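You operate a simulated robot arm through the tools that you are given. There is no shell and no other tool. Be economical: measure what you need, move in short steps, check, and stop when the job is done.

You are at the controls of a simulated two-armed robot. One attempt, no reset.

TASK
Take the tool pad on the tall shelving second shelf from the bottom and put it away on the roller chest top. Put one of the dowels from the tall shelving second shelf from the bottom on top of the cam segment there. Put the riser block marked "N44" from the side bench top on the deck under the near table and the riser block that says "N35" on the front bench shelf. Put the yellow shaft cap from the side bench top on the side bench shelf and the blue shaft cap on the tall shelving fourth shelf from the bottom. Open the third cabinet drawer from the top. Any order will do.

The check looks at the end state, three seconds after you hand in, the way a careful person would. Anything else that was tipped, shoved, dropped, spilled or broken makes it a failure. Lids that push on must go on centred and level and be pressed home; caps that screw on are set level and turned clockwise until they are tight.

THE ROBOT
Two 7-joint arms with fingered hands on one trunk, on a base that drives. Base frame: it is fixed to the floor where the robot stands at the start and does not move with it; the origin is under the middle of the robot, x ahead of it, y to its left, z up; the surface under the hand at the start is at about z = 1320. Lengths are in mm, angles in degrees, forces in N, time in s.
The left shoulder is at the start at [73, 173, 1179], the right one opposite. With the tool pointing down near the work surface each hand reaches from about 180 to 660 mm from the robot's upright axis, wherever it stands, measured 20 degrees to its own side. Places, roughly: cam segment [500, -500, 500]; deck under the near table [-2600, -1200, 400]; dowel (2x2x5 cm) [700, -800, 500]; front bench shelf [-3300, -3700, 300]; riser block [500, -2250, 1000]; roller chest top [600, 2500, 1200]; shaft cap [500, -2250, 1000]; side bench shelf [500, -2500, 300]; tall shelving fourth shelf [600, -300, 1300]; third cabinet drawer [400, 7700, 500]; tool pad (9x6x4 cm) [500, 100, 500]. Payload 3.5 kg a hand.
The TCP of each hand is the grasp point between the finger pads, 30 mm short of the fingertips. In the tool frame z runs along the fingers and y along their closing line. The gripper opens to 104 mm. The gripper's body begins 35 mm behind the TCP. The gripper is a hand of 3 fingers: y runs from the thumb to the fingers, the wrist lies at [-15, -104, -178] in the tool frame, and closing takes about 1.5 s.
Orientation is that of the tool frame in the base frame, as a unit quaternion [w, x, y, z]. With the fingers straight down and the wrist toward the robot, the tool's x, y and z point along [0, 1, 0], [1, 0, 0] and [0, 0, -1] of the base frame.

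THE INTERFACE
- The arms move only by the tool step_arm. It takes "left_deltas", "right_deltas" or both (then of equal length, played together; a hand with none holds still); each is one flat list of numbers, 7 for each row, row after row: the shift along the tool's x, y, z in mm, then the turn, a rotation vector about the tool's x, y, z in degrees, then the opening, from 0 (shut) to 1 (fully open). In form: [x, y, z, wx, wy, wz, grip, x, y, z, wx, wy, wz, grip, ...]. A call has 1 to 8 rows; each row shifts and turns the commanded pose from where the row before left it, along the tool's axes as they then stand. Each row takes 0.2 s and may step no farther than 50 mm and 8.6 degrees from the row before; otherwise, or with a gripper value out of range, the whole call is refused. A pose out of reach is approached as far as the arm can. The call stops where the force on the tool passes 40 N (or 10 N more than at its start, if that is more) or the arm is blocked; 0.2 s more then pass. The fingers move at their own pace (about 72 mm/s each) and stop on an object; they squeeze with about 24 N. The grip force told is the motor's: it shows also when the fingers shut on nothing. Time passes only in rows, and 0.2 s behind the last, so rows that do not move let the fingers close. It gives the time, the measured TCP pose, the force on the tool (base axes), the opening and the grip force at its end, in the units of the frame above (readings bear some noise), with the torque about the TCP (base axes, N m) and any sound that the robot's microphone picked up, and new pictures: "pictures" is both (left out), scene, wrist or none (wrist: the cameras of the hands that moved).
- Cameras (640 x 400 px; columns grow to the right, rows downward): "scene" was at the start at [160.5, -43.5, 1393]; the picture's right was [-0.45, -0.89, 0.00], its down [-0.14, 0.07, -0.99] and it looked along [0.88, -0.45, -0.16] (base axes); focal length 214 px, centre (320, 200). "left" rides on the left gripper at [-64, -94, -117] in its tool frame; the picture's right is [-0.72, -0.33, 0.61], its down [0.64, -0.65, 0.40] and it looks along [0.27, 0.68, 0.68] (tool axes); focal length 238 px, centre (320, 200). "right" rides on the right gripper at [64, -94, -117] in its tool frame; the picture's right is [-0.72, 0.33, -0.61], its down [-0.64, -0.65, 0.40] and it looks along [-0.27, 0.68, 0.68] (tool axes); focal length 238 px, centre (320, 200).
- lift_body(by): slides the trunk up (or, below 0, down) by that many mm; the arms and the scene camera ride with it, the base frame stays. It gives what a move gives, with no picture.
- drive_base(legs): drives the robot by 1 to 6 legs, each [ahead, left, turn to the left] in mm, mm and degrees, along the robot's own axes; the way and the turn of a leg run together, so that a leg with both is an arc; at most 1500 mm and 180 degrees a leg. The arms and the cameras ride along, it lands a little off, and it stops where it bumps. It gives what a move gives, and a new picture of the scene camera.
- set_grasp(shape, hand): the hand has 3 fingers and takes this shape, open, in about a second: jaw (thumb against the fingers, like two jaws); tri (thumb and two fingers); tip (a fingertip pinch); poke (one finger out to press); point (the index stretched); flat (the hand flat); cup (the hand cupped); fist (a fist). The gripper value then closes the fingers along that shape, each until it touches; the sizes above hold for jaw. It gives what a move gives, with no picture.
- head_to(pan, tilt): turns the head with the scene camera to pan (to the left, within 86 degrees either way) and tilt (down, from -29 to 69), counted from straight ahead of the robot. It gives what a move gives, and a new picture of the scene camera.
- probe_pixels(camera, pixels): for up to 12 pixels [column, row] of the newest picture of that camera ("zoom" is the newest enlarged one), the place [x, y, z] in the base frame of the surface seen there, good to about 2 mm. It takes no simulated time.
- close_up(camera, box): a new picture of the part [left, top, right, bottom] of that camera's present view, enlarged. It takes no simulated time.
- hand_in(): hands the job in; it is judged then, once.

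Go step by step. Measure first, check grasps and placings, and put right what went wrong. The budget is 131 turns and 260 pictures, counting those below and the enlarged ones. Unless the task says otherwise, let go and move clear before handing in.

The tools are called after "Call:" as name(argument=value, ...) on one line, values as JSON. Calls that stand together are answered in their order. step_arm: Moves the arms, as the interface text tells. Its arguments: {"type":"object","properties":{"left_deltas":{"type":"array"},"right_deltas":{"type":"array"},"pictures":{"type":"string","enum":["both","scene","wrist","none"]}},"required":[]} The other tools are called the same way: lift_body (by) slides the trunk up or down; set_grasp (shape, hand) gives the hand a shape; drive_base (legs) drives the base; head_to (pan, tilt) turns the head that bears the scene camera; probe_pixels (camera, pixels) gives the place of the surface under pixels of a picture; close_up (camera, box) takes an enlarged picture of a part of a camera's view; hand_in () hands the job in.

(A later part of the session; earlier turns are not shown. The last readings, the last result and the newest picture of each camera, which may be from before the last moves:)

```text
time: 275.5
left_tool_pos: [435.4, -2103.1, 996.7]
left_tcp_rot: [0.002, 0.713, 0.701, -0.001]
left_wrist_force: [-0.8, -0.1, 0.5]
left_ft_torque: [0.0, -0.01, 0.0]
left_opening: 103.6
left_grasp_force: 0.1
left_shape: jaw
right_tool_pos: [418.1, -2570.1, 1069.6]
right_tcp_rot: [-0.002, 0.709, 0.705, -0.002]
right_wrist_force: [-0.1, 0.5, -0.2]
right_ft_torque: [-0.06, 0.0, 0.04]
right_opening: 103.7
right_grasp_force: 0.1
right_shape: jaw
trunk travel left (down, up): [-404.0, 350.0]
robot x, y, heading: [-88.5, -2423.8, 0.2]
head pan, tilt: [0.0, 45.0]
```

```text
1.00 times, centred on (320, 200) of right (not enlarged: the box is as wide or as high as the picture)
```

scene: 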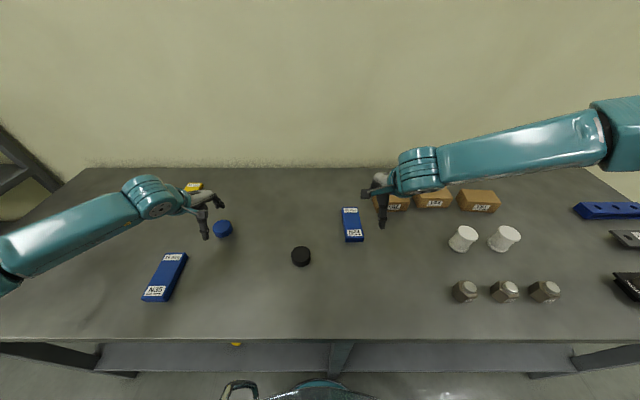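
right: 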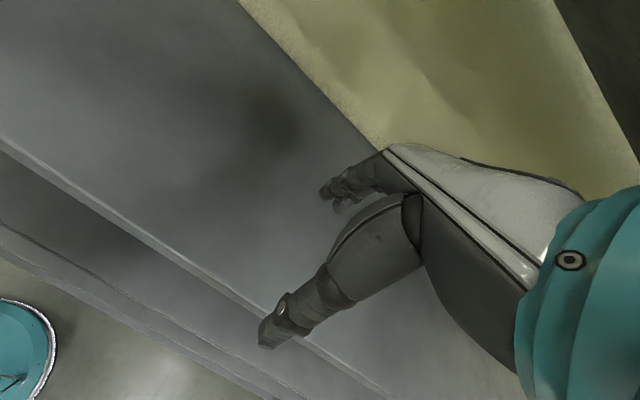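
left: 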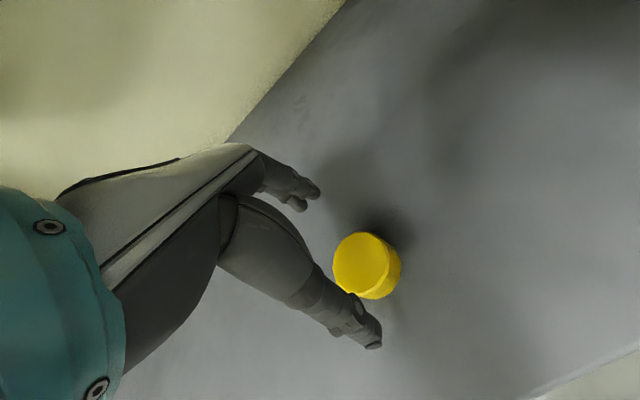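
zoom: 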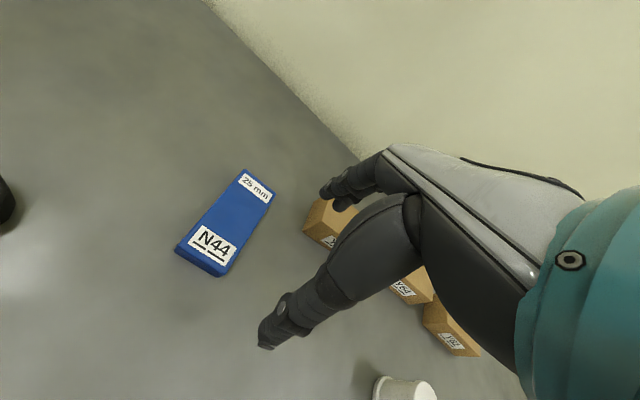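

I probe N44's corners in the right view, and also the blue cap via the left camera's newest picture.

Call:
probe_pixels(camera="right", pixels=[[242, 172], [273, 190], [228, 263], [180, 242], [226, 215]])

Call:
probe_pixels(camera="left", pixels=[[334, 240], [380, 230], [355, 221], [362, 268], [358, 245]])

Call:
probe_pixels(camera="scene", pixels=[[165, 254], [187, 255], [170, 300], [144, 298], [344, 208], [358, 208], [363, 239], [347, 240]])

```text
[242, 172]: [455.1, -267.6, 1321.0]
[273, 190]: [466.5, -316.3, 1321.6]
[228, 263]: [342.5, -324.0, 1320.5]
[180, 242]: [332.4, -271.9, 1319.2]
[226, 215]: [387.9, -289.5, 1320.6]
```

```text
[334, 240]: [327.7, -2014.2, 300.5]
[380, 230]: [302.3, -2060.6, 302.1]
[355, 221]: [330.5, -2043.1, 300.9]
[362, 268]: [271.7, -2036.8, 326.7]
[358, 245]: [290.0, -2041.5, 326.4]
```

```text
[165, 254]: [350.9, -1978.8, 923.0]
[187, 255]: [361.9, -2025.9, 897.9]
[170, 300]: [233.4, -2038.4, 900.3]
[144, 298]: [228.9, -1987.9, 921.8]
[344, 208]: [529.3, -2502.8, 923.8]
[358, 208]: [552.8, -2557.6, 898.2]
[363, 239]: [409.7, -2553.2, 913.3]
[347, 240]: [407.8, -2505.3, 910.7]
```

N44 is about 123 x 50 x 25 mm, long axis along x, so the right hand must turn 90° to grip its width. I start that turn and probe the blue cap.

Call:
step_arm(right_deltas=[0, 0, 0, 0, 0, -8.4, 1, 0, 0, 0, 0, 0, -8.4, 1, 0, 0, 0, 0, 0, -8.4, 1, 0, 0, 0, 0, 0, -8.4, 1, 0, 0, 0, 0, 0, -8.4, 1, 0, 0, 0, 0, 0, -8.4, 1, 0, 0, 0, 0, 0, -8.4, 1, 0, 0, 0, 0, 0, -8.4, 1], pictures="wrist")

Call:
close_up(camera="left", box=[0, 0, 640, 400])

Call:
probe_pixels(camera="zoom", pixels=[[334, 240], [385, 232], [355, 221], [362, 268], [358, 245]])

```text
time: 277.3
left_tool_pos: [435.2, -2103.4, 996.3]
left_tcp_rot: [0.002, 0.713, 0.701, 0.0]
left_wrist_force: [0.4, -1.0, 0.8]
left_ft_torque: [-0.02, 0.02, 0.03]
left_opening: 103.6
left_grasp_force: 0.0
left_shape: jaw
right_tool_pos: [417.9, -2571.4, 1069.4]
right_tcp_rot: [-0.004, 0.2, 0.98, 0.0]
right_wrist_force: [-0.2, 0.6, 0.5]
right_ft_torque: [0.01, 0.01, 0.01]
right_opening: 103.7
right_grasp_force: 0.0
right_shape: jaw
trunk travel left (down, up): [-404.0, 350.0]
robot x, y, heading: [-89.8, -2413.6, 0.1]
head pan, tilt: [0.0, 45.0]
```

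right: 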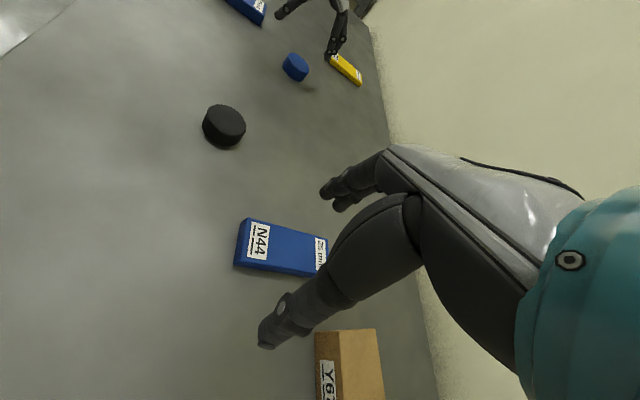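

```text
1.00 times, centred on (320, 200) of left (not enlarged: the box is as wide or as high as the picture)
```

zoom: 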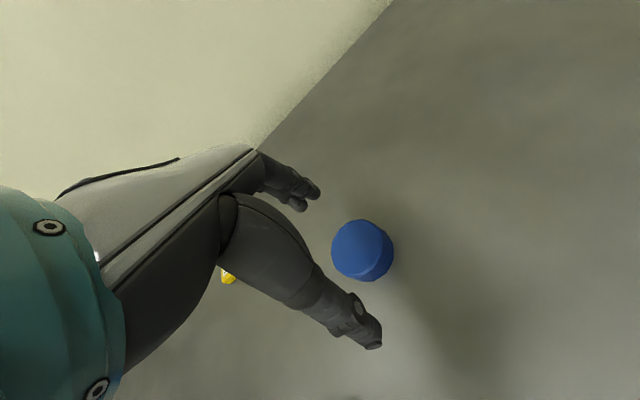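

```text
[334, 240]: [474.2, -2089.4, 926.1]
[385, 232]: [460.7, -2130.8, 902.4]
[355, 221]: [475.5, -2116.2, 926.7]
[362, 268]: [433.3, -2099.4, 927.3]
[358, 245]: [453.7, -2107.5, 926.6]
```

The blue cap's centre is about (454,-2105). The left hand moves onto it and closes, while the right finishes its turn and moves over N44.

Call:
step_arm(left_deltas=[-1.5, 19, 0, 0, 0, 0, 1, 0, 0, 22, 0, 0, 0, 1, 0, 0, 22, 0, 0, 0, 1, 0, 0, 18, 0, 0, 0, 1, 0, 0, 0, 0, 0, 0, 0, 0, 0, 0, 0, 0, 0, 0, 0, 0, 0, 0, 0, 0, 0, 0, 0, 0, 0, 0, 0, 0], right_deltas=[0, 0, 0, 0, 0, -7.7, 1, 0, 0, 0, 0, 0, -7.7, 1, 0, 0, 0, 0, 0, -7.7, 1, -25, 21, 0, 0, 0, 0, 1, -24, 21, 0, 0, 0, 0, 1, 0, 0, 0, 0, 0, 0, 1, 0, 0, 0, 0, 0, 0, 1, 0, 0, 0, 0, 0, 0, 1], pictures="wrist")

```text
time: 279.1
left_tool_pos: [455.2, -2106.4, 932.2]
left_tcp_rot: [0.001, 0.713, 0.701, -0.001]
left_wrist_force: [0.3, -0.4, 0.4]
left_ft_torque: [0.01, 0.0, 0.01]
left_opening: 48.2
left_grasp_force: 23.8
left_shape: jaw
right_tool_pos: [409.3, -2567.6, 1092.3]
right_tcp_rot: [-0.002, 0.0, 1.0, 0.0]
right_wrist_force: [-0.3, 0.6, 0.4]
right_ft_torque: [-0.03, 0.02, 0.02]
right_opening: 103.7
right_grasp_force: 0.1
right_shape: jaw
right hand out of reach, approached as far as the arm can: row 2, 3, 4, 5
trunk travel left (down, up): [-404.0, 350.0]
robot x, y, heading: [-91.7, -2417.2, -0.1]
head pan, tilt: [0.0, 45.0]
```

right: 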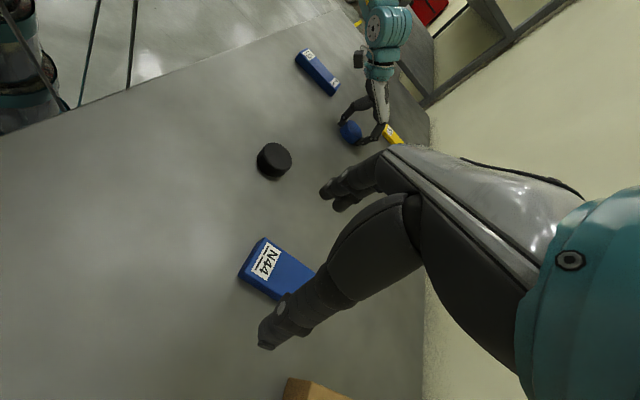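
left: 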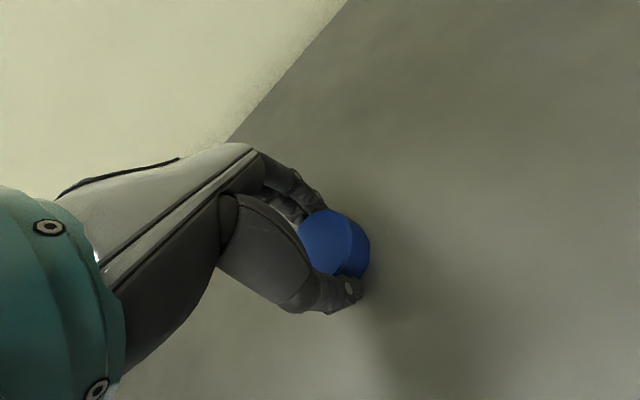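

The blue cap is gripped (48 mm). I lift it and back off; the right hand could not get low enough turned like this, so I turn it back for now.

Call:
step_arm(left_deltas=[0, 0, -20, 0, 0, 0, 0, 0, 0, -20, 0, 0, 0, 0, 0, 0, -20, 0, 0, 0, 0, 0, 0, 0, 0, 0, 0, 0, 0, 0, 0, 0, 0, 0, 0, 0, 0, 0, 0, 0, 0, 0, 0, 0, 0, 0, 0, 0, 0, 0, 0, 0, 0, 0, 0, 0], right_deltas=[0, 0, 0, 0, 0, 8.4, 1, 0, 0, 0, 0, 0, 8.4, 1, 0, 0, 0, 0, 0, 8.4, 1, 0, 0, 0, 0, 0, 8.4, 1, 0, 0, 0, 0, 0, 8.4, 1, 0, 0, 0, 0, 0, 8.4, 1, 0, 0, 0, 0, 0, 8.4, 1, 0, 0, 0, 0, 0, 8.4, 1], pictures="none")

Call:
drive_base(legs=[[-600, 0, 0]])

Call:
lift_body(by=300)

Call:
drive_base(legs=[[0, 1200, 0]])

```text
time: 280.9
left_tool_pos: [453.5, -2105.3, 993.8]
left_tcp_rot: [0.002, 0.714, 0.701, 0.0]
left_wrist_force: [0.1, 0.0, -0.1]
left_ft_torque: [0.02, 0.0, 0.02]
left_opening: 47.8
left_grasp_force: 24.0
left_shape: jaw
right_tool_pos: [409.5, -2569.8, 1092.4]
right_tcp_rot: [-0.002, 0.553, 0.833, -0.002]
right_wrist_force: [-0.7, -0.3, 0.2]
right_ft_torque: [0.02, 0.02, 0.02]
right_opening: 103.6
right_grasp_force: 0.2
right_shape: jaw
trunk travel left (down, up): [-404.0, 350.0]
robot x, y, heading: [-92.6, -2421.4, -0.1]
head pan, tilt: [0.0, 45.0]
```

```text
time: 284.3
left_tool_pos: [-149.0, -2105.1, 993.6]
left_tcp_rot: [0.003, 0.712, 0.702, 0.0]
left_wrist_force: [-0.1, 0.0, -0.3]
left_ft_torque: [-0.01, 0.01, 0.0]
left_opening: 48.1
left_grasp_force: 23.8
left_shape: jaw
right_tool_pos: [-191.4, -2568.0, 1092.7]
right_tcp_rot: [-0.002, 0.551, 0.834, -0.002]
right_wrist_force: [-0.3, 0.3, -0.5]
right_ft_torque: [0.02, -0.02, 0.04]
right_opening: 103.5
right_grasp_force: 0.1
right_shape: jaw
trunk travel left (down, up): [-404.0, 350.0]
robot x, y, heading: [-696.8, -2422.5, 0.1]
head pan, tilt: [0.0, 45.0]
```

scene: 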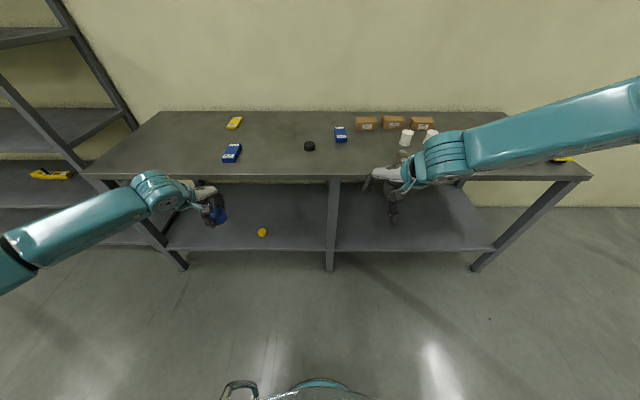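

```text
time: 287.3
left_tool_pos: [-148.7, -2105.9, 1292.1]
left_tcp_rot: [0.002, 0.712, 0.702, -0.001]
left_wrist_force: [-0.6, -0.7, -0.1]
left_ft_torque: [-0.03, 0.02, 0.0]
left_opening: 47.9
left_grasp_force: 24.6
left_shape: jaw
right_tool_pos: [-191.7, -2569.5, 1392.4]
right_tcp_rot: [-0.003, 0.551, 0.834, -0.001]
right_wrist_force: [0.3, 0.1, -0.8]
right_ft_torque: [0.03, -0.03, 0.03]
right_opening: 103.4
right_grasp_force: 0.0
right_shape: jaw
trunk travel left (down, up): [-704.0, 50.0]
robot x, y, heading: [-691.3, -2420.7, 0.1]
head pan, tilt: [0.0, 45.0]
```

```text
time: 293.5
left_tool_pos: [-137.9, -894.8, 1293.9]
left_tcp_rot: [0.002, 0.718, 0.696, -0.001]
left_wrist_force: [0.1, -0.1, -1.0]
left_ft_torque: [0.0, 0.0, 0.01]
left_opening: 47.9
left_grasp_force: 24.3
left_shape: jaw
right_tool_pos: [-188.8, -1357.5, 1391.2]
right_tcp_rot: [-0.002, 0.559, 0.829, -0.002]
right_wrist_force: [0.1, -0.8, -0.3]
right_ft_torque: [-0.04, 0.02, 0.02]
right_opening: 103.7
right_grasp_force: 0.1
right_shape: jaw
trunk travel left (down, up): [-704.0, 50.0]
robot x, y, heading: [-684.4, -1199.9, -0.9]
head pan, tilt: [0.0, 45.0]
```

scene: 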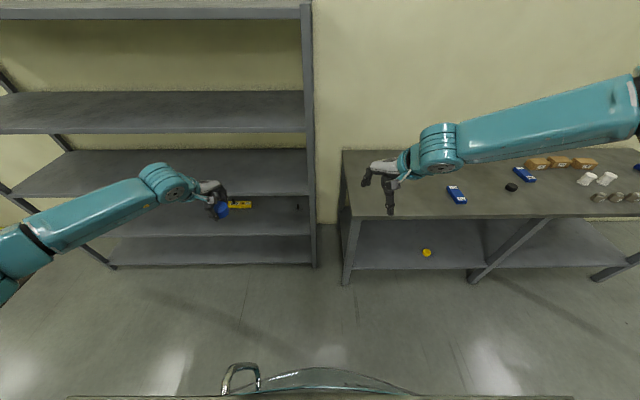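

The left hand carries the blue cap at z≈1294. I raise it 90 mm and drive in above the fourth shelf (z 1320).

Call:
step_arm(left_deltas=[0, 0, -32, 0, 0, 0, 0, 0, 0, -30, 0, 0, 0, 0, 0, 0, -30, 0, 0, 0, 0], right_deltas=[0, 0, 0, 0, 0, 7.4, 1, 0, 0, 0, 0, 0, 7.4, 1, 0, 0, 0, 0, 0, 7.4, 1], pictures="none")

Call:
drive_base(legs=[[570, 30, 0.9]])

Call:
close_up(camera="left", box=[0, 0, 640, 400])

Call:
probe_pixels(camera="zoom", pixels=[[420, 250], [450, 300], [400, 180], [330, 340], [500, 250]])

```text
time: 294.3
left_tool_pos: [-137.0, -895.4, 1385.6]
left_tcp_rot: [0.003, 0.718, 0.696, -0.001]
left_wrist_force: [0.9, -0.2, 0.1]
left_ft_torque: [0.01, 0.03, 0.0]
left_opening: 47.8
left_grasp_force: 24.1
left_shape: jaw
right_tool_pos: [-191.0, -1360.6, 1394.8]
right_tcp_rot: [-0.002, 0.708, 0.706, -0.002]
right_wrist_force: [0.6, 0.1, 0.1]
right_ft_torque: [0.01, 0.03, 0.0]
right_opening: 103.8
right_grasp_force: 0.0
right_shape: jaw
right hand out of reach, approached as far as the arm can: row 3
trunk travel left (down, up): [-704.0, 50.0]
robot x, y, heading: [-686.3, -1200.0, -0.9]
head pan, tilt: [0.0, 45.0]
```

```text
time: 297.5
left_tool_pos: [427.3, -862.2, 1386.4]
left_tcp_rot: [0.002, 0.713, 0.701, 0.001]
left_wrist_force: [-0.1, 0.0, -1.0]
left_ft_torque: [0.01, 0.01, -0.01]
left_opening: 47.7
left_grasp_force: 23.6
left_shape: jaw
right_tool_pos: [381.0, -1327.6, 1394.7]
right_tcp_rot: [-0.002, 0.703, 0.711, -0.001]
right_wrist_force: [-0.1, -0.1, 0.2]
right_ft_torque: [0.02, 0.04, -0.01]
right_opening: 103.7
right_grasp_force: 0.0
right_shape: jaw
trunk travel left (down, up): [-704.0, 50.0]
robot x, y, heading: [-116.1, -1170.7, -0.3]
head pan, tilt: [0.0, 45.0]
```

scene: 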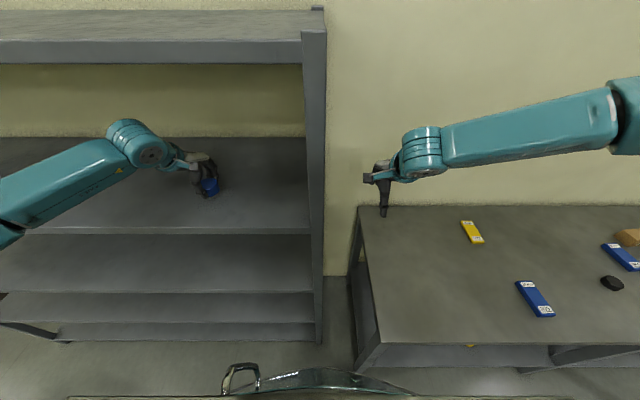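

```text
1.00 times, centred on (320, 200) of left (not enlarged: the box is as wide or as high as the picture)
```

zoom: 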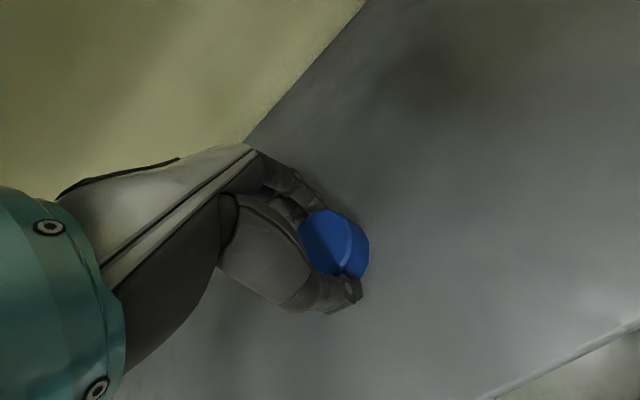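

```text
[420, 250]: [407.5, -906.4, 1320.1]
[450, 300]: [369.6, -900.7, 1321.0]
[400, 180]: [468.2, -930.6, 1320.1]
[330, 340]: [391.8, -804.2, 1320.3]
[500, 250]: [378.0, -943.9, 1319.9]
```

The fourth shelf surface is at 1320, so contact should come near TCP 1353. I lower.

Call:
step_arm(left_deltas=[0, 0, 16, 0, 0, 0, 0, 0, 0, 13, 0, 0, 0, 0, 0, 0, 1.5, 0, 0, 0, 0, 0, 0, 1.5, 0, 0, 0, 0, 0, 0, 1.5, 0, 0, 0, 0], pictures="none")

```text
time: 298.7
left_tool_pos: [428.2, -861.3, 1352.4]
left_tcp_rot: [0.004, 0.713, 0.701, 0.0]
left_wrist_force: [-0.7, 0.7, 0.2]
left_ft_torque: [0.01, -0.02, 0.01]
left_opening: 47.9
left_grasp_force: 24.2
left_shape: jaw
right_tool_pos: [380.9, -1326.3, 1394.6]
right_tcp_rot: [-0.003, 0.703, 0.711, -0.001]
right_wrist_force: [-0.4, -0.6, 0.5]
right_ft_torque: [0.05, -0.01, 0.0]
right_opening: 103.5
right_grasp_force: 0.1
right_shape: jaw
trunk travel left (down, up): [-704.0, 50.0]
robot x, y, heading: [-118.7, -1177.5, -0.1]
head pan, tilt: [0.0, 45.0]
```

Nearly touching. I lower 1.5 mm more, release, and rise.

Call:
step_arm(left_deltas=[0, 0, 0.8, 0, 0, 0, 0, 0, 0, 0.7, 0, 0, 0, 0, 0, 0, 0, 0, 0, 0, 0.5, 0, 0, 0, 0, 0, 0, 1, 0, 0, 0, 0, 0, 0, 1, 0, 0, 0, 0, 0, 0, 1, 0, 0, -30, 0, 0, 0, 1, 0, 0, -30, 0, 0, 0, 1], pictures="wrist")

Call:
drive_base(legs=[[-650, 0, 0]])

```text
time: 300.5
left_tool_pos: [427.7, -860.9, 1410.8]
left_tcp_rot: [0.002, 0.713, 0.701, -0.001]
left_wrist_force: [0.1, -0.1, -0.4]
left_ft_torque: [0.0, 0.02, -0.01]
left_opening: 103.7
left_grasp_force: 0.0
left_shape: jaw
right_tool_pos: [380.1, -1326.2, 1395.9]
right_tcp_rot: [-0.002, 0.703, 0.711, -0.002]
right_wrist_force: [0.2, -1.1, 0.0]
right_ft_torque: [0.0, 0.05, 0.01]
right_opening: 103.8
right_grasp_force: 0.0
right_shape: jaw
trunk travel left (down, up): [-704.0, 50.0]
robot x, y, heading: [-116.2, -1175.8, 0.1]
head pan, tilt: [0.0, 45.0]
```

left: 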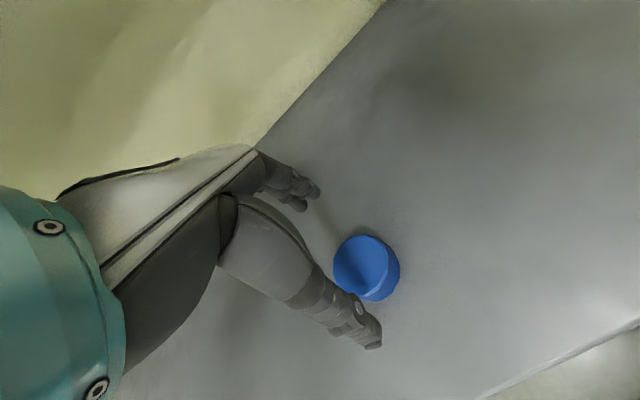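

```text
time: 304.1
left_tool_pos: [-220.8, -858.4, 1409.9]
left_tcp_rot: [0.002, 0.711, 0.703, -0.001]
left_wrist_force: [0.2, 0.1, -0.3]
left_ft_torque: [-0.01, 0.0, 0.01]
left_opening: 103.8
left_grasp_force: 0.1
left_shape: jaw
right_tool_pos: [-264.1, -1326.0, 1395.4]
right_tcp_rot: [-0.003, 0.699, 0.715, -0.002]
right_wrist_force: [-0.3, 0.2, -0.1]
right_ft_torque: [-0.01, 0.01, -0.03]
right_opening: 103.8
right_grasp_force: 0.1
right_shape: jaw
trunk travel left (down, up): [-704.0, 50.0]
robot x, y, heading: [-762.9, -1177.1, 0.3]
head pan, tilt: [0.0, 45.0]
```

scene: 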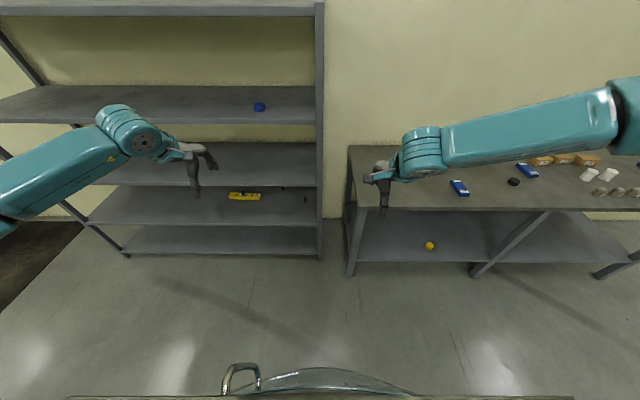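

The blue cap stands on the fourth shelf. In the open I now coax the right arm into the elbow-down posture, while the left hand turns 90° for the blocks.

Call:
step_arm(left_deltas=[0, 0, 0, 0, 0, 8.4, 1, 0, 0, 0, 0, 0, 8.4, 1, 0, 0, 0, 0, 0, 8.4, 1, 0, 0, 0, 0, 0, 8.4, 1, 0, 0, 0, 0, 0, 8.4, 1, 0, 0, 0, 0, 0, 8.4, 1, 0, 0, 0, 0, 0, 8.4, 1, 0, 0, 0, 0, 0, 8.4, 1], right_deltas=[-13, 9, 27, 0, 0, 0, 1, -13, 9, 27, 0, 0, 0, 1, -13, 9, 27, 0, 0, 0, 1, -13, 9, 27, 0, 0, 0, 1, -13, 9, 27, 0, 0, 0, 1, -13, 9, 27, 0, 0, 0, 1, -13, 9, 27, 0, 0, 0, 1, -13, 9, 27, 0, 0, 0, 1], pictures="none")

Call:
step_arm(left_deltas=[0, 0, 0, 0, 0, 7.7, 1, 0, 0, 0, 0, 0, 7.7, 1, 0, 0, 0, 0, 0, 7.7, 1, 0, 0, 0, 0, 0, 0, 1, 0, 0, 0, 0, 0, 0, 1, 0, 0, 0, 0, 0, 0, 1, 0, 0, 0, 0, 0, 0, 1, 0, 0, 0, 0, 0, 0, 1], right_deltas=[-34, -34, 0, 0, 0, 0, 1, -34, -34, 0, 0, 0, 0, 1, -34, -34, 0, 0, 0, 0, 1, -34, -34, 0, 0, 0, 0, 1, 0, 0, 40, 0, 0, 0, 1, 0, 0, 40, 0, 0, 0, 1, 0, 0, 40, 0, 0, 0, 1, 0, 0, 40, 0, 0, 0, 1], pictures="scene")

```text
time: 305.9
left_tool_pos: [-248.2, -883.5, 1405.1]
left_tcp_rot: [-0.001, 0.864, 0.503, 0.009]
left_wrist_force: [0.3, 0.0, -0.2]
left_ft_torque: [0.0, -0.01, 0.0]
left_opening: 104.1
left_grasp_force: 0.0
left_shape: jaw
left hand out of reach, approached as far as the arm can: row 3, 4, 5, 6, 7, 8
right_tool_pos: [-255.6, -1486.3, 1273.7]
right_tcp_rot: [-0.003, 0.7, 0.714, -0.002]
right_wrist_force: [0.8, -0.1, 1.0]
right_ft_torque: [-0.04, 0.0, -0.01]
right_opening: 103.8
right_grasp_force: 0.0
right_shape: jaw
right hand out of reach, approached as far as the arm can: row 1, 2, 3, 4, 5, 6, 7, 8
trunk travel left (down, up): [-704.0, 50.0]
robot x, y, heading: [-767.0, -1177.0, 0.4]
head pan, tilt: [0.0, 45.0]
```

```text
time: 307.7
left_tool_pos: [-246.7, -883.3, 1404.8]
left_tcp_rot: [0.0, 0.864, 0.503, 0.01]
left_wrist_force: [-0.2, 0.0, -0.2]
left_ft_torque: [0.01, -0.02, -0.03]
left_opening: 103.7
left_grasp_force: 0.0
left_shape: jaw
left hand out of reach, approached as far as the arm can: row 1, 2, 3
right_tool_pos: [-389.6, -1618.1, 1206.6]
right_tcp_rot: [-0.004, 0.699, 0.715, -0.002]
right_wrist_force: [-0.3, -0.4, 0.0]
right_ft_torque: [0.01, 0.02, 0.01]
right_opening: 103.8
right_grasp_force: 0.0
right_shape: jaw
right hand out of reach, approached as far as the arm can: row 6, 7, 8
trunk travel left (down, up): [-704.0, 50.0]
robot x, y, heading: [-764.7, -1179.1, 0.4]
head pan, tilt: [0.0, 45.0]
```

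scene: 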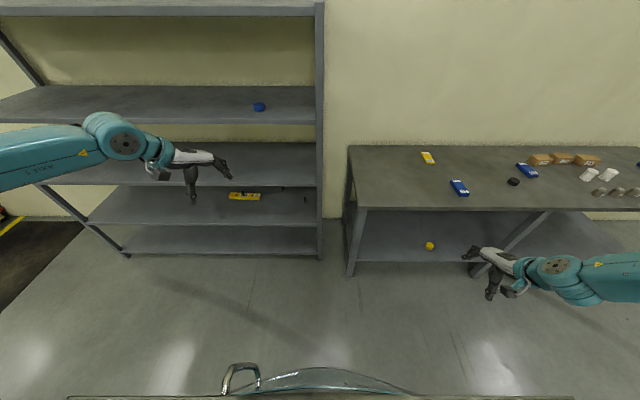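

The left hand can only turn about 30° in its elbow-down posture, so I will pick the blocks with the right arm, elbow out, from a lower trunk. I set that up and drive to face N44.

Call:
step_arm(right_deltas=[36, 20, -25, 0, 0, 0, 1, 36, 20, -25, 0, 0, 0, 1, 36, 20, -25, 0, 0, 0, 1, 36, 20, -25, 0, 0, 0, 1, 36, 20, -25, 0, 0, 0, 1, 36, 20, -25, 0, 0, 0, 1, 36, 20, -25, 0, 0, 0, 1, 36, 20, -25, 0, 0, 0, 1], pictures="none")

Call:
lift_body(by=-400)

Call:
step_arm(right_deltas=[0, 0, 0, 0, 0, -8.4, 1, 0, 0, 0, 0, 0, -8.4, 1, 0, 0, 0, 0, 0, -8.4, 1, 0, 0, 0, 0, 0, -8.4, 1, 0, 0, 0, 0, 0, -8.4, 1, 0, 0, 0, 0, 0, -8.4, 1, 0, 0, 0, 0, 0, -8.4, 1, 0, 0, 0, 0, 0, -8.4, 1], pictures="none")

Call:
step_arm(right_deltas=[0, 0, 0, 0, 0, -7.6, 1, 0, 0, 0, 0, 0, -7.6, 1, 0, 0, 0, 0, 0, -7.6, 1], pictures="none")

Call:
drive_base(legs=[[0, -1210, -0.4]])

```text
time: 309.5
left_tool_pos: [-247.8, -883.1, 1405.7]
left_tcp_rot: [0.0, 0.864, 0.503, 0.009]
left_wrist_force: [-0.2, -0.7, 0.2]
left_ft_torque: [-0.01, -0.01, -0.01]
left_opening: 103.8
left_grasp_force: 0.0
left_shape: jaw
right_tool_pos: [-239.1, -1335.2, 1409.5]
right_tcp_rot: [-0.003, 0.7, 0.714, -0.002]
right_wrist_force: [-0.1, 0.5, -0.2]
right_ft_torque: [0.0, 0.02, 0.01]
right_opening: 103.8
right_grasp_force: 0.1
right_shape: jaw
right hand out of reach, approached as far as the arm can: row 8
trunk travel left (down, up): [-704.0, 50.0]
robot x, y, heading: [-765.1, -1174.0, 0.5]
head pan, tilt: [0.0, 45.0]
```

```text
time: 313.4
left_tool_pos: [-247.4, -881.9, 1006.7]
left_tcp_rot: [0.0, 0.864, 0.503, 0.01]
left_wrist_force: [-0.3, -0.5, 0.2]
left_ft_torque: [0.02, 0.04, 0.01]
left_opening: 103.6
left_grasp_force: 0.1
left_shape: jaw
right_tool_pos: [-238.4, -1334.3, 1008.4]
right_tcp_rot: [-0.002, 0.7, 0.715, -0.001]
right_wrist_force: [0.2, -0.4, 0.4]
right_ft_torque: [-0.01, 0.01, -0.03]
right_opening: 103.9
right_grasp_force: 0.1
right_shape: jaw
trunk travel left (down, up): [-304.0, 450.0]
robot x, y, heading: [-762.4, -1179.3, 0.4]
head pan, tilt: [0.0, 45.0]
```

```text
time: 315.2
left_tool_pos: [-246.1, -882.4, 1004.6]
left_tcp_rot: [0.0, 0.865, 0.502, 0.009]
left_wrist_force: [0.2, 0.2, 0.2]
left_ft_torque: [-0.01, -0.02, 0.01]
left_opening: 103.6
left_grasp_force: 0.1
left_shape: jaw
right_tool_pos: [-238.6, -1334.2, 1007.0]
right_tcp_rot: [-0.005, 0.188, 0.982, 0.0]
right_wrist_force: [0.5, 1.0, -0.6]
right_ft_torque: [-0.02, -0.01, -0.01]
right_opening: 103.9
right_grasp_force: 0.0
right_shape: jaw
trunk travel left (down, up): [-304.0, 450.0]
robot x, y, heading: [-762.7, -1178.2, 0.6]
head pan, tilt: [0.0, 45.0]
```

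```text
time: 316.0
left_tool_pos: [-247.2, -881.4, 1005.4]
left_tcp_rot: [-0.001, 0.865, 0.503, 0.009]
left_wrist_force: [0.0, -0.5, 0.4]
left_ft_torque: [0.01, -0.01, 0.02]
left_opening: 103.9
left_grasp_force: 0.0
left_shape: jaw
right_tool_pos: [-237.8, -1334.1, 1007.9]
right_tcp_rot: [-0.004, -0.011, 1.0, 0.001]
right_wrist_force: [0.0, 0.7, 0.3]
right_ft_torque: [0.01, 0.01, -0.01]
right_opening: 103.9
right_grasp_force: 0.1
right_shape: jaw
trunk travel left (down, up): [-304.0, 450.0]
robot x, y, heading: [-763.0, -1171.6, 0.3]
head pan, tilt: [0.0, 45.0]
```

```text
time: 322.2
left_tool_pos: [-240.7, -2114.5, 1006.2]
left_tcp_rot: [0.0, 0.867, 0.499, 0.009]
left_wrist_force: [-0.2, -0.8, 0.3]
left_ft_torque: [-0.03, -0.05, 0.01]
left_opening: 103.9
left_grasp_force: 0.1
left_shape: jaw
right_tool_pos: [-236.8, -2566.3, 1008.0]
right_tcp_rot: [-0.003, -0.004, 1.0, 0.001]
right_wrist_force: [-0.8, -0.4, 0.3]
right_ft_torque: [0.01, 0.01, 0.01]
right_opening: 104.0
right_grasp_force: 0.0
right_shape: jaw
trunk travel left (down, up): [-304.0, 450.0]
robot x, y, heading: [-761.4, -2398.8, 0.2]
head pan, tilt: [0.0, 45.0]
```

scene: 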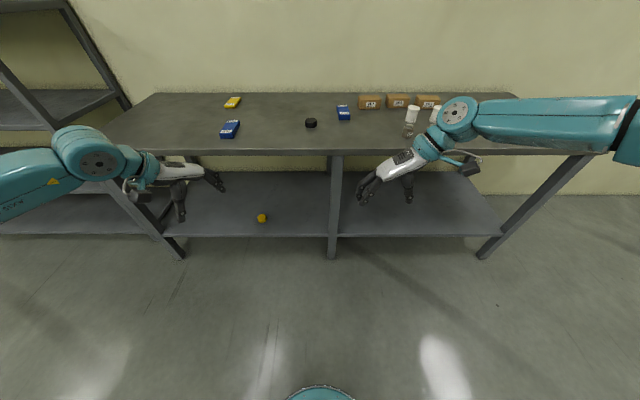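

The right hand is turned 90° and stands before the bench. I drive in over N44 and look.

Call:
drive_base(legs=[[668, 35, -0.2]])

Call:
step_arm(right_deltas=[-30, 0, 0, 0, 0, 0, 1], pictures="none")

Call:
close_up(camera="right", box=[0, 0, 640, 400])

```text
time: 325.9
left_tool_pos: [431.7, -2079.4, 1005.3]
left_tcp_rot: [0.0, 0.867, 0.499, 0.009]
left_wrist_force: [-0.4, -0.7, -0.4]
left_ft_torque: [0.0, 0.0, -0.04]
left_opening: 104.1
left_grasp_force: 0.0
left_shape: jaw
right_tool_pos: [435.1, -2533.8, 1007.6]
right_tcp_rot: [-0.004, -0.005, 1.0, 0.001]
right_wrist_force: [0.4, 0.9, 0.9]
right_ft_torque: [-0.01, -0.01, 0.04]
right_opening: 103.8
right_grasp_force: 0.0
right_shape: jaw
trunk travel left (down, up): [-304.0, 450.0]
robot x, y, heading: [-85.4, -2371.5, -0.0]
head pan, tilt: [0.0, 45.0]
```

scene: 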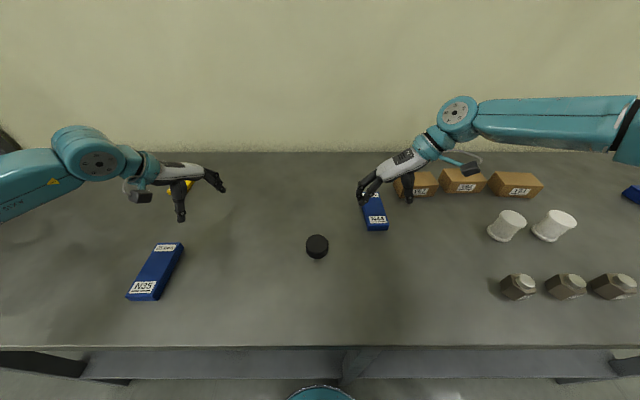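

```text
time: 326.3
left_tool_pos: [432.3, -2080.8, 1005.1]
left_tcp_rot: [0.0, 0.867, 0.499, 0.008]
left_wrist_force: [0.6, -0.3, 0.0]
left_ft_torque: [0.01, -0.02, 0.0]
left_opening: 104.0
left_grasp_force: 0.1
left_shape: jaw
right_tool_pos: [459.7, -2533.8, 1011.8]
right_tcp_rot: [-0.003, -0.004, 1.0, 0.001]
right_wrist_force: [0.2, 0.0, -0.5]
right_ft_torque: [0.01, -0.03, 0.01]
right_opening: 103.9
right_grasp_force: 0.0
right_shape: jaw
right hand out of reach, approached as far as the arm can: row 1
trunk travel left (down, up): [-304.0, 450.0]
robot x, y, heading: [-91.7, -2370.2, -0.1]
head pan, tilt: [0.0, 45.0]
```

```text
1.00 times, centred on (320, 200) of right (not enlarged: the box is as wide or as high as the picture)
```

zoom: 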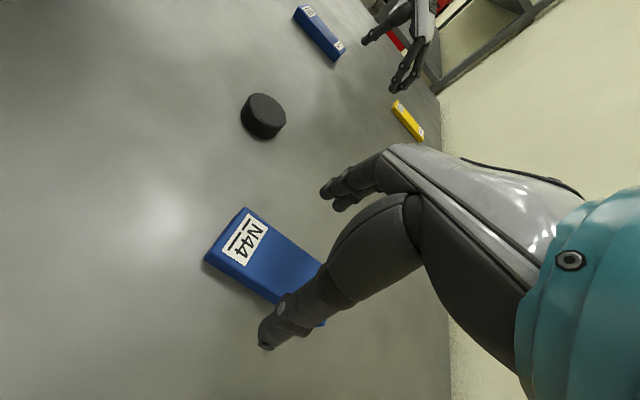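

The right hand is near N44's centre. I probe N44's edges, and raise the left hand before lowering the trunk.

Call:
probe_pixels(camera="zoom", pixels=[[247, 210], [207, 256], [300, 245], [260, 290], [265, 256], [290, 238]])

Call:
step_arm(left_deltas=[0, 0, -30, 0, 0, 0, 1, 0, 0, -30, 0, 0, 0, 1, 0, 0, -30, 0, 0, 0, 1, 0, 0, -20, 0, 0, 0, 1], pictures="none")

```text
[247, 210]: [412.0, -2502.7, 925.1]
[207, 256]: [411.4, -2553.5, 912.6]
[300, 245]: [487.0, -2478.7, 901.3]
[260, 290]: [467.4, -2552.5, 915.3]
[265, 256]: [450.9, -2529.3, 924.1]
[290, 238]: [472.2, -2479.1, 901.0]
```

```text
time: 327.3
left_tool_pos: [430.4, -2080.6, 1116.5]
left_tcp_rot: [0.001, 0.867, 0.498, 0.009]
left_wrist_force: [-0.1, 0.3, -0.5]
left_ft_torque: [-0.01, 0.01, 0.0]
left_opening: 104.2
left_grasp_force: 0.1
left_shape: jaw
right_tool_pos: [458.5, -2535.0, 1011.4]
right_tcp_rot: [-0.002, -0.004, 1.0, 0.001]
right_wrist_force: [0.1, -0.3, -0.7]
right_ft_torque: [0.0, 0.03, -0.04]
right_opening: 103.8
right_grasp_force: 0.0
right_shape: jaw
trunk travel left (down, up): [-304.0, 450.0]
robot x, y, heading: [-89.7, -2366.7, -0.2]
head pan, tilt: [0.0, 45.0]
```

N44 spans y -2503 to -2554, so a 6 mm shift centres it. I descend with the trunk and close.

Call:
lift_body(by=-50)

Call:
step_arm(right_deltas=[0, 6, 0, 0, 0, 0, 1], pictures="none")

Call:
lift_body(by=-28)

Call:
step_arm(right_deltas=[0, 0, 0, 0, 0, 0, 0, 0, 0, 0, 0, 0, 0, 0, 0, 0, 0, 0, 0, 0, 0, 0, 0, 0, 0, 0, 0, 0, 0, 0, 0, 0, 0, 0, 0], pictures="wrist")

```text
time: 328.2
left_tool_pos: [429.5, -2082.8, 1067.4]
left_tcp_rot: [-0.001, 0.866, 0.499, 0.009]
left_wrist_force: [-0.6, -0.4, 0.1]
left_ft_torque: [-0.01, -0.02, -0.01]
left_opening: 103.8
left_grasp_force: 0.0
left_shape: jaw
right_tool_pos: [458.6, -2535.5, 960.9]
right_tcp_rot: [-0.003, -0.004, 1.0, 0.001]
right_wrist_force: [0.5, 0.6, -0.1]
right_ft_torque: [0.02, -0.01, 0.01]
right_opening: 103.8
right_grasp_force: 0.0
right_shape: jaw
trunk travel left (down, up): [-254.0, 500.0]
robot x, y, heading: [-86.1, -2367.5, -0.3]
head pan, tilt: [0.0, 45.0]
```

```text
time: 328.6
left_tool_pos: [429.6, -2080.9, 1066.0]
left_tcp_rot: [0.0, 0.867, 0.498, 0.009]
left_wrist_force: [0.5, -0.1, 0.4]
left_ft_torque: [0.04, 0.02, 0.01]
left_opening: 103.9
left_grasp_force: 0.0
left_shape: jaw
right_tool_pos: [459.2, -2529.9, 961.1]
right_tcp_rot: [-0.003, -0.005, 1.0, 0.001]
right_wrist_force: [-1.0, 0.3, 0.4]
right_ft_torque: [0.01, -0.01, 0.01]
right_opening: 103.7
right_grasp_force: 0.0
right_shape: jaw
trunk travel left (down, up): [-254.0, 500.0]
robot x, y, heading: [-87.0, -2369.5, -0.5]
head pan, tilt: [0.0, 45.0]
```

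```text
time: 329.3
left_tool_pos: [429.3, -2081.2, 1038.8]
left_tcp_rot: [-0.001, 0.867, 0.498, 0.009]
left_wrist_force: [0.2, -0.3, 0.0]
left_ft_torque: [0.01, -0.03, 0.0]
left_opening: 103.7
left_grasp_force: 0.0
left_shape: jaw
right_tool_pos: [458.0, -2529.2, 932.1]
right_tcp_rot: [-0.002, -0.004, 1.0, 0.0]
right_wrist_force: [1.2, -0.1, 0.3]
right_ft_torque: [0.02, 0.01, -0.01]
right_opening: 103.6
right_grasp_force: 0.0
right_shape: jaw
trunk travel left (down, up): [-226.0, 528.0]
robot x, y, heading: [-87.9, -2371.3, -0.5]
head pan, tilt: [0.0, 45.0]
```

```text
time: 330.5
left_tool_pos: [428.8, -2083.1, 1038.5]
left_tcp_rot: [0.0, 0.867, 0.498, 0.009]
left_wrist_force: [-0.1, -1.1, 0.3]
left_ft_torque: [0.0, 0.02, 0.02]
left_opening: 104.0
left_grasp_force: 0.0
left_shape: jaw
right_tool_pos: [460.4, -2528.4, 932.6]
right_tcp_rot: [-0.004, -0.004, 1.0, 0.001]
right_wrist_force: [0.1, -0.3, -0.5]
right_ft_torque: [0.01, 0.01, 0.03]
right_opening: 50.1
right_grasp_force: 24.2
right_shape: jaw
trunk travel left (down, up): [-226.0, 528.0]
robot x, y, heading: [-87.5, -2373.1, -0.3]
head pan, tilt: [0.0, 45.0]
```

right: 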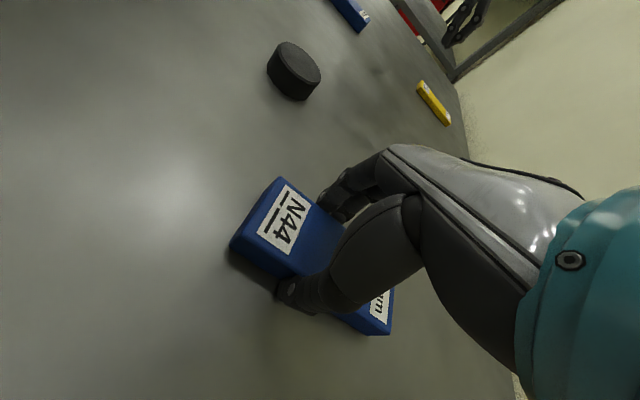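

N44 is gripped (50 mm). I lift with the trunk, back off, and try to swing the left arm back to elbow-out through a high inward pose so that it can take N35 on the same trip.

Call:
lift_body(by=60)

Call:
drive_base(legs=[[-560, 0, 0.3]])

Call:
step_arm(left_deltas=[0, 0, -35, 0, 0, -5, 1, 0, 0, -35, 0, 0, -5, 1, 0, 0, -35, 0, 0, -5, 1, 0, 0, -35, 0, 0, -5, 1, 0, 0, -35, 0, 0, -5, 1, 0, 0, -35, 0, 0, -5, 1, -45, 0, 0, 0, 0, 0, 1, -45, 0, 0, 0, 0, 0, 1], pictures="none")

Call:
step_arm(left_deltas=[-45, -5, 0, 0, 0, 0, 1, -45, -5, 0, 0, 0, 0, 1, -45, -5, 0, 0, 0, 0, 1, -45, -5, 0, 0, 0, 0, 1, 0, 0, 0, 0, 0, 0, 1], pictures="none")

Call:
head_to(pan=20, tilt=35)

```text
time: 331.5
left_tool_pos: [431.2, -2082.7, 1096.6]
left_tcp_rot: [0.0, 0.867, 0.498, 0.008]
left_wrist_force: [0.1, 0.6, -0.2]
left_ft_torque: [0.0, 0.02, 0.01]
left_opening: 103.4
left_grasp_force: 0.1
left_shape: jaw
right_tool_pos: [459.3, -2529.3, 991.2]
right_tcp_rot: [-0.005, -0.005, 1.0, 0.002]
right_wrist_force: [0.7, 0.2, -1.8]
right_ft_torque: [0.03, 0.03, -0.01]
right_opening: 50.3
right_grasp_force: 24.0
right_shape: jaw
trunk travel left (down, up): [-286.0, 468.0]
robot x, y, heading: [-85.8, -2368.3, -0.1]
head pan, tilt: [0.0, 45.0]
```

```text
time: 334.7
left_tool_pos: [-129.9, -2076.8, 1098.9]
left_tcp_rot: [0.001, 0.863, 0.505, 0.009]
left_wrist_force: [-0.3, -0.5, -0.7]
left_ft_torque: [0.02, -0.01, 0.02]
left_opening: 103.6
left_grasp_force: 0.1
left_shape: jaw
right_tool_pos: [-94.9, -2523.5, 993.3]
right_tcp_rot: [-0.003, -0.012, 1.0, 0.001]
right_wrist_force: [-0.3, 0.6, -2.3]
right_ft_torque: [-0.02, -0.01, 0.01]
right_opening: 50.5
right_grasp_force: 24.1
right_shape: jaw
trunk travel left (down, up): [-286.0, 468.0]
robot x, y, heading: [-640.8, -2375.1, 0.6]
head pan, tilt: [0.0, 45.0]
```

scene: 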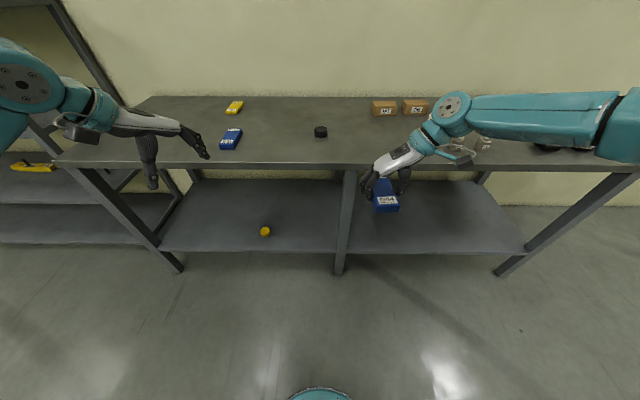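

```text
time: 336.5
left_tool_pos: [-133.5, -2167.8, 1306.1]
left_tcp_rot: [0.002, 0.702, 0.712, 0.009]
left_wrist_force: [0.4, 0.6, -0.4]
left_ft_torque: [0.02, 0.0, 0.04]
left_opening: 103.9
left_grasp_force: 0.0
left_shape: jaw
right_tool_pos: [-93.5, -2524.7, 991.6]
right_tcp_rot: [-0.003, -0.012, 1.0, 0.001]
right_wrist_force: [-0.3, 0.0, -2.5]
right_ft_torque: [-0.01, 0.03, -0.03]
right_opening: 50.1
right_grasp_force: 23.1
right_shape: jaw
trunk travel left (down, up): [-286.0, 468.0]
robot x, y, heading: [-642.4, -2377.2, 0.5]
head pan, tilt: [0.0, 45.0]
```

```text
time: 337.7
left_tool_pos: [-149.6, -2349.0, 1304.9]
left_tcp_rot: [0.002, 0.703, 0.712, 0.008]
left_wrist_force: [0.4, -0.5, 0.0]
left_ft_torque: [0.0, 0.01, -0.02]
left_opening: 103.7
left_grasp_force: 0.0
left_shape: jaw
right_tool_pos: [-93.7, -2523.2, 992.6]
right_tcp_rot: [-0.003, -0.012, 1.0, 0.0]
right_wrist_force: [0.3, 0.2, -1.6]
right_ft_torque: [-0.04, 0.04, 0.01]
right_opening: 50.2
right_grasp_force: 24.5
right_shape: jaw
trunk travel left (down, up): [-286.0, 468.0]
robot x, y, heading: [-641.5, -2372.3, 0.4]
head pan, tilt: [0.0, 45.0]
```

```text
time: 338.6
left_tool_pos: [-149.4, -2348.4, 1304.5]
left_tcp_rot: [0.002, 0.704, 0.711, 0.008]
left_wrist_force: [1.0, 0.3, -0.3]
left_ft_torque: [0.0, 0.01, 0.03]
left_opening: 103.6
left_grasp_force: 0.1
left_shape: jaw
right_tool_pos: [-94.5, -2523.1, 991.4]
right_tcp_rot: [-0.004, -0.012, 1.0, 0.001]
right_wrist_force: [0.2, 0.6, -1.5]
right_ft_torque: [0.0, 0.03, 0.0]
right_opening: 50.3
right_grasp_force: 23.8
right_shape: jaw
trunk travel left (down, up): [-286.0, 468.0]
robot x, y, heading: [-645.2, -2369.4, 0.8]
head pan, tilt: [20.0, 35.0]
```

scene: 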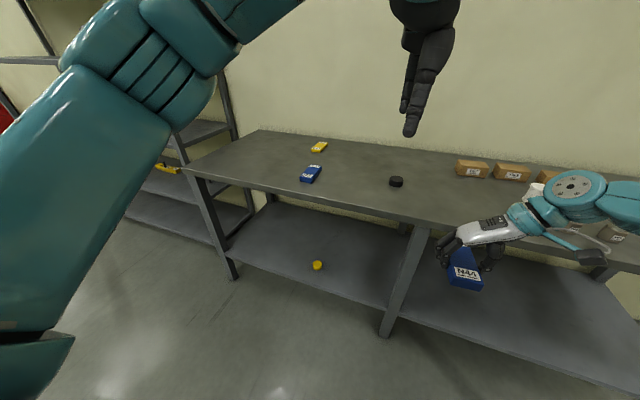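

The left elbow now looks raised and out. I bring the hand back out and down and turn it 90°, and drive sideways to face N35.

Call:
step_arm(left_deltas=[16, 5, 37, 0, 0, 0, 1, 16, 5, 37, 0, 0, 0, 1, 16, 5, 37, 0, 0, 0, 1, 16, 5, 37, 0, 0, 0, 1, 16, 5, 37, 0, 0, 0, 1, 16, 5, 37, 0, 0, 0, 1, 16, 5, 37, 0, 0, 0, 1, 16, 5, 37, 0, 0, 0, 1], pictures="none")

Call:
step_arm(left_deltas=[0, 0, 0, 0, 0, 8.4, 1, 0, 0, 0, 0, 0, 8.4, 1, 0, 0, 0, 0, 0, 8.4, 1, 0, 0, 0, 0, 0, 8.4, 1, 0, 0, 0, 0, 0, 8.4, 1, 0, 0, 0, 0, 0, 8.4, 1, 0, 0, 0, 0, 0, 8.4, 1, 0, 0, 0, 0, 0, 8.4, 1], pictures="none")

Call:
step_arm(left_deltas=[0, 0, 0, 0, 0, 8.4, 1, 0, 0, 0, 0, 0, 8.4, 1, 0, 0, 0, 0, 0, 2, 1], pictures="none")

Call:
drive_base(legs=[[0, 211, -0.6]])

```text
time: 340.4
left_tool_pos: [-105.1, -2215.8, 1011.4]
left_tcp_rot: [0.003, 0.703, 0.711, 0.009]
left_wrist_force: [-0.3, 0.0, -0.9]
left_ft_torque: [-0.04, 0.05, 0.01]
left_opening: 103.8
left_grasp_force: 0.1
left_shape: jaw
right_tool_pos: [-93.1, -2523.3, 991.1]
right_tcp_rot: [-0.003, -0.012, 1.0, 0.001]
right_wrist_force: [0.1, 0.1, -2.3]
right_ft_torque: [-0.01, 0.02, -0.01]
right_opening: 50.6
right_grasp_force: 24.1
right_shape: jaw
trunk travel left (down, up): [-286.0, 468.0]
robot x, y, heading: [-640.2, -2375.1, 0.7]
head pan, tilt: [20.0, 35.0]
```

```text
time: 342.2
left_tool_pos: [-116.2, -2214.4, 999.7]
left_tcp_rot: [-0.017, 0.94, 0.339, 0.039]
left_wrist_force: [0.2, 0.5, 0.1]
left_ft_torque: [-0.01, 0.0, 0.02]
left_opening: 103.9
left_grasp_force: 0.0
left_shape: jaw
left hand out of reach, approached as far as the arm can: row 7, 8
right_tool_pos: [-92.9, -2524.4, 991.9]
right_tcp_rot: [-0.004, -0.012, 1.0, 0.001]
right_wrist_force: [-0.4, 0.2, -1.6]
right_ft_torque: [0.01, 0.02, -0.02]
right_opening: 50.1
right_grasp_force: 24.2
right_shape: jaw
trunk travel left (down, up): [-286.0, 468.0]
robot x, y, heading: [-640.1, -2375.7, 0.5]
head pan, tilt: [20.0, 35.0]
```

```text
time: 343.0
left_tool_pos: [-115.7, -2214.5, 999.9]
left_tcp_rot: [-0.017, 0.94, 0.34, 0.039]
left_wrist_force: [0.2, 0.5, 0.3]
left_ft_torque: [0.01, 0.0, -0.02]
left_opening: 103.9
left_grasp_force: 0.0
left_shape: jaw
left hand out of reach, approached as far as the arm can: row 1, 2
right_tool_pos: [-93.5, -2523.7, 991.3]
right_tcp_rot: [-0.004, -0.012, 1.0, 0.001]
right_wrist_force: [0.3, -0.2, -2.3]
right_ft_torque: [0.02, 0.02, 0.02]
right_opening: 50.4
right_grasp_force: 24.2
right_shape: jaw
trunk travel left (down, up): [-286.0, 468.0]
robot x, y, heading: [-642.9, -2371.6, 0.5]
head pan, tilt: [20.0, 35.0]
```

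```text
time: 344.6
left_tool_pos: [-115.8, -2009.0, 1000.1]
left_tcp_rot: [-0.016, 0.941, 0.335, 0.039]
left_wrist_force: [-0.2, 0.5, -0.8]
left_ft_torque: [0.01, 0.02, 0.0]
left_opening: 103.7
left_grasp_force: 0.0
left_shape: jaw
right_tool_pos: [-95.1, -2319.0, 991.6]
right_tcp_rot: [-0.003, -0.007, 1.0, 0.0]
right_wrist_force: [0.3, 0.8, -2.7]
right_ft_torque: [-0.01, 0.04, -0.03]
right_opening: 50.2
right_grasp_force: 23.6
right_shape: jaw
trunk travel left (down, up): [-286.0, 468.0]
robot x, y, heading: [-647.0, -2161.2, 0.3]
head pan, tilt: [20.0, 35.0]
```

scene: 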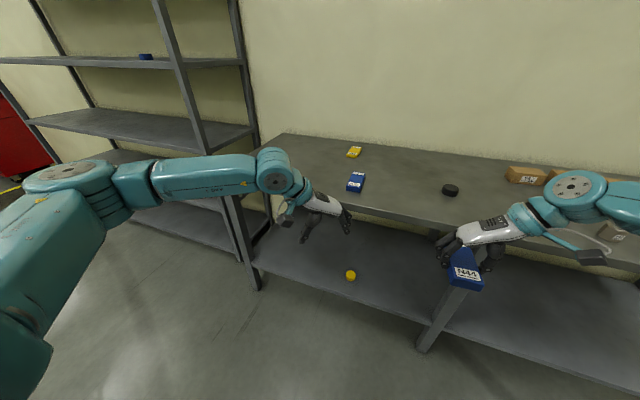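

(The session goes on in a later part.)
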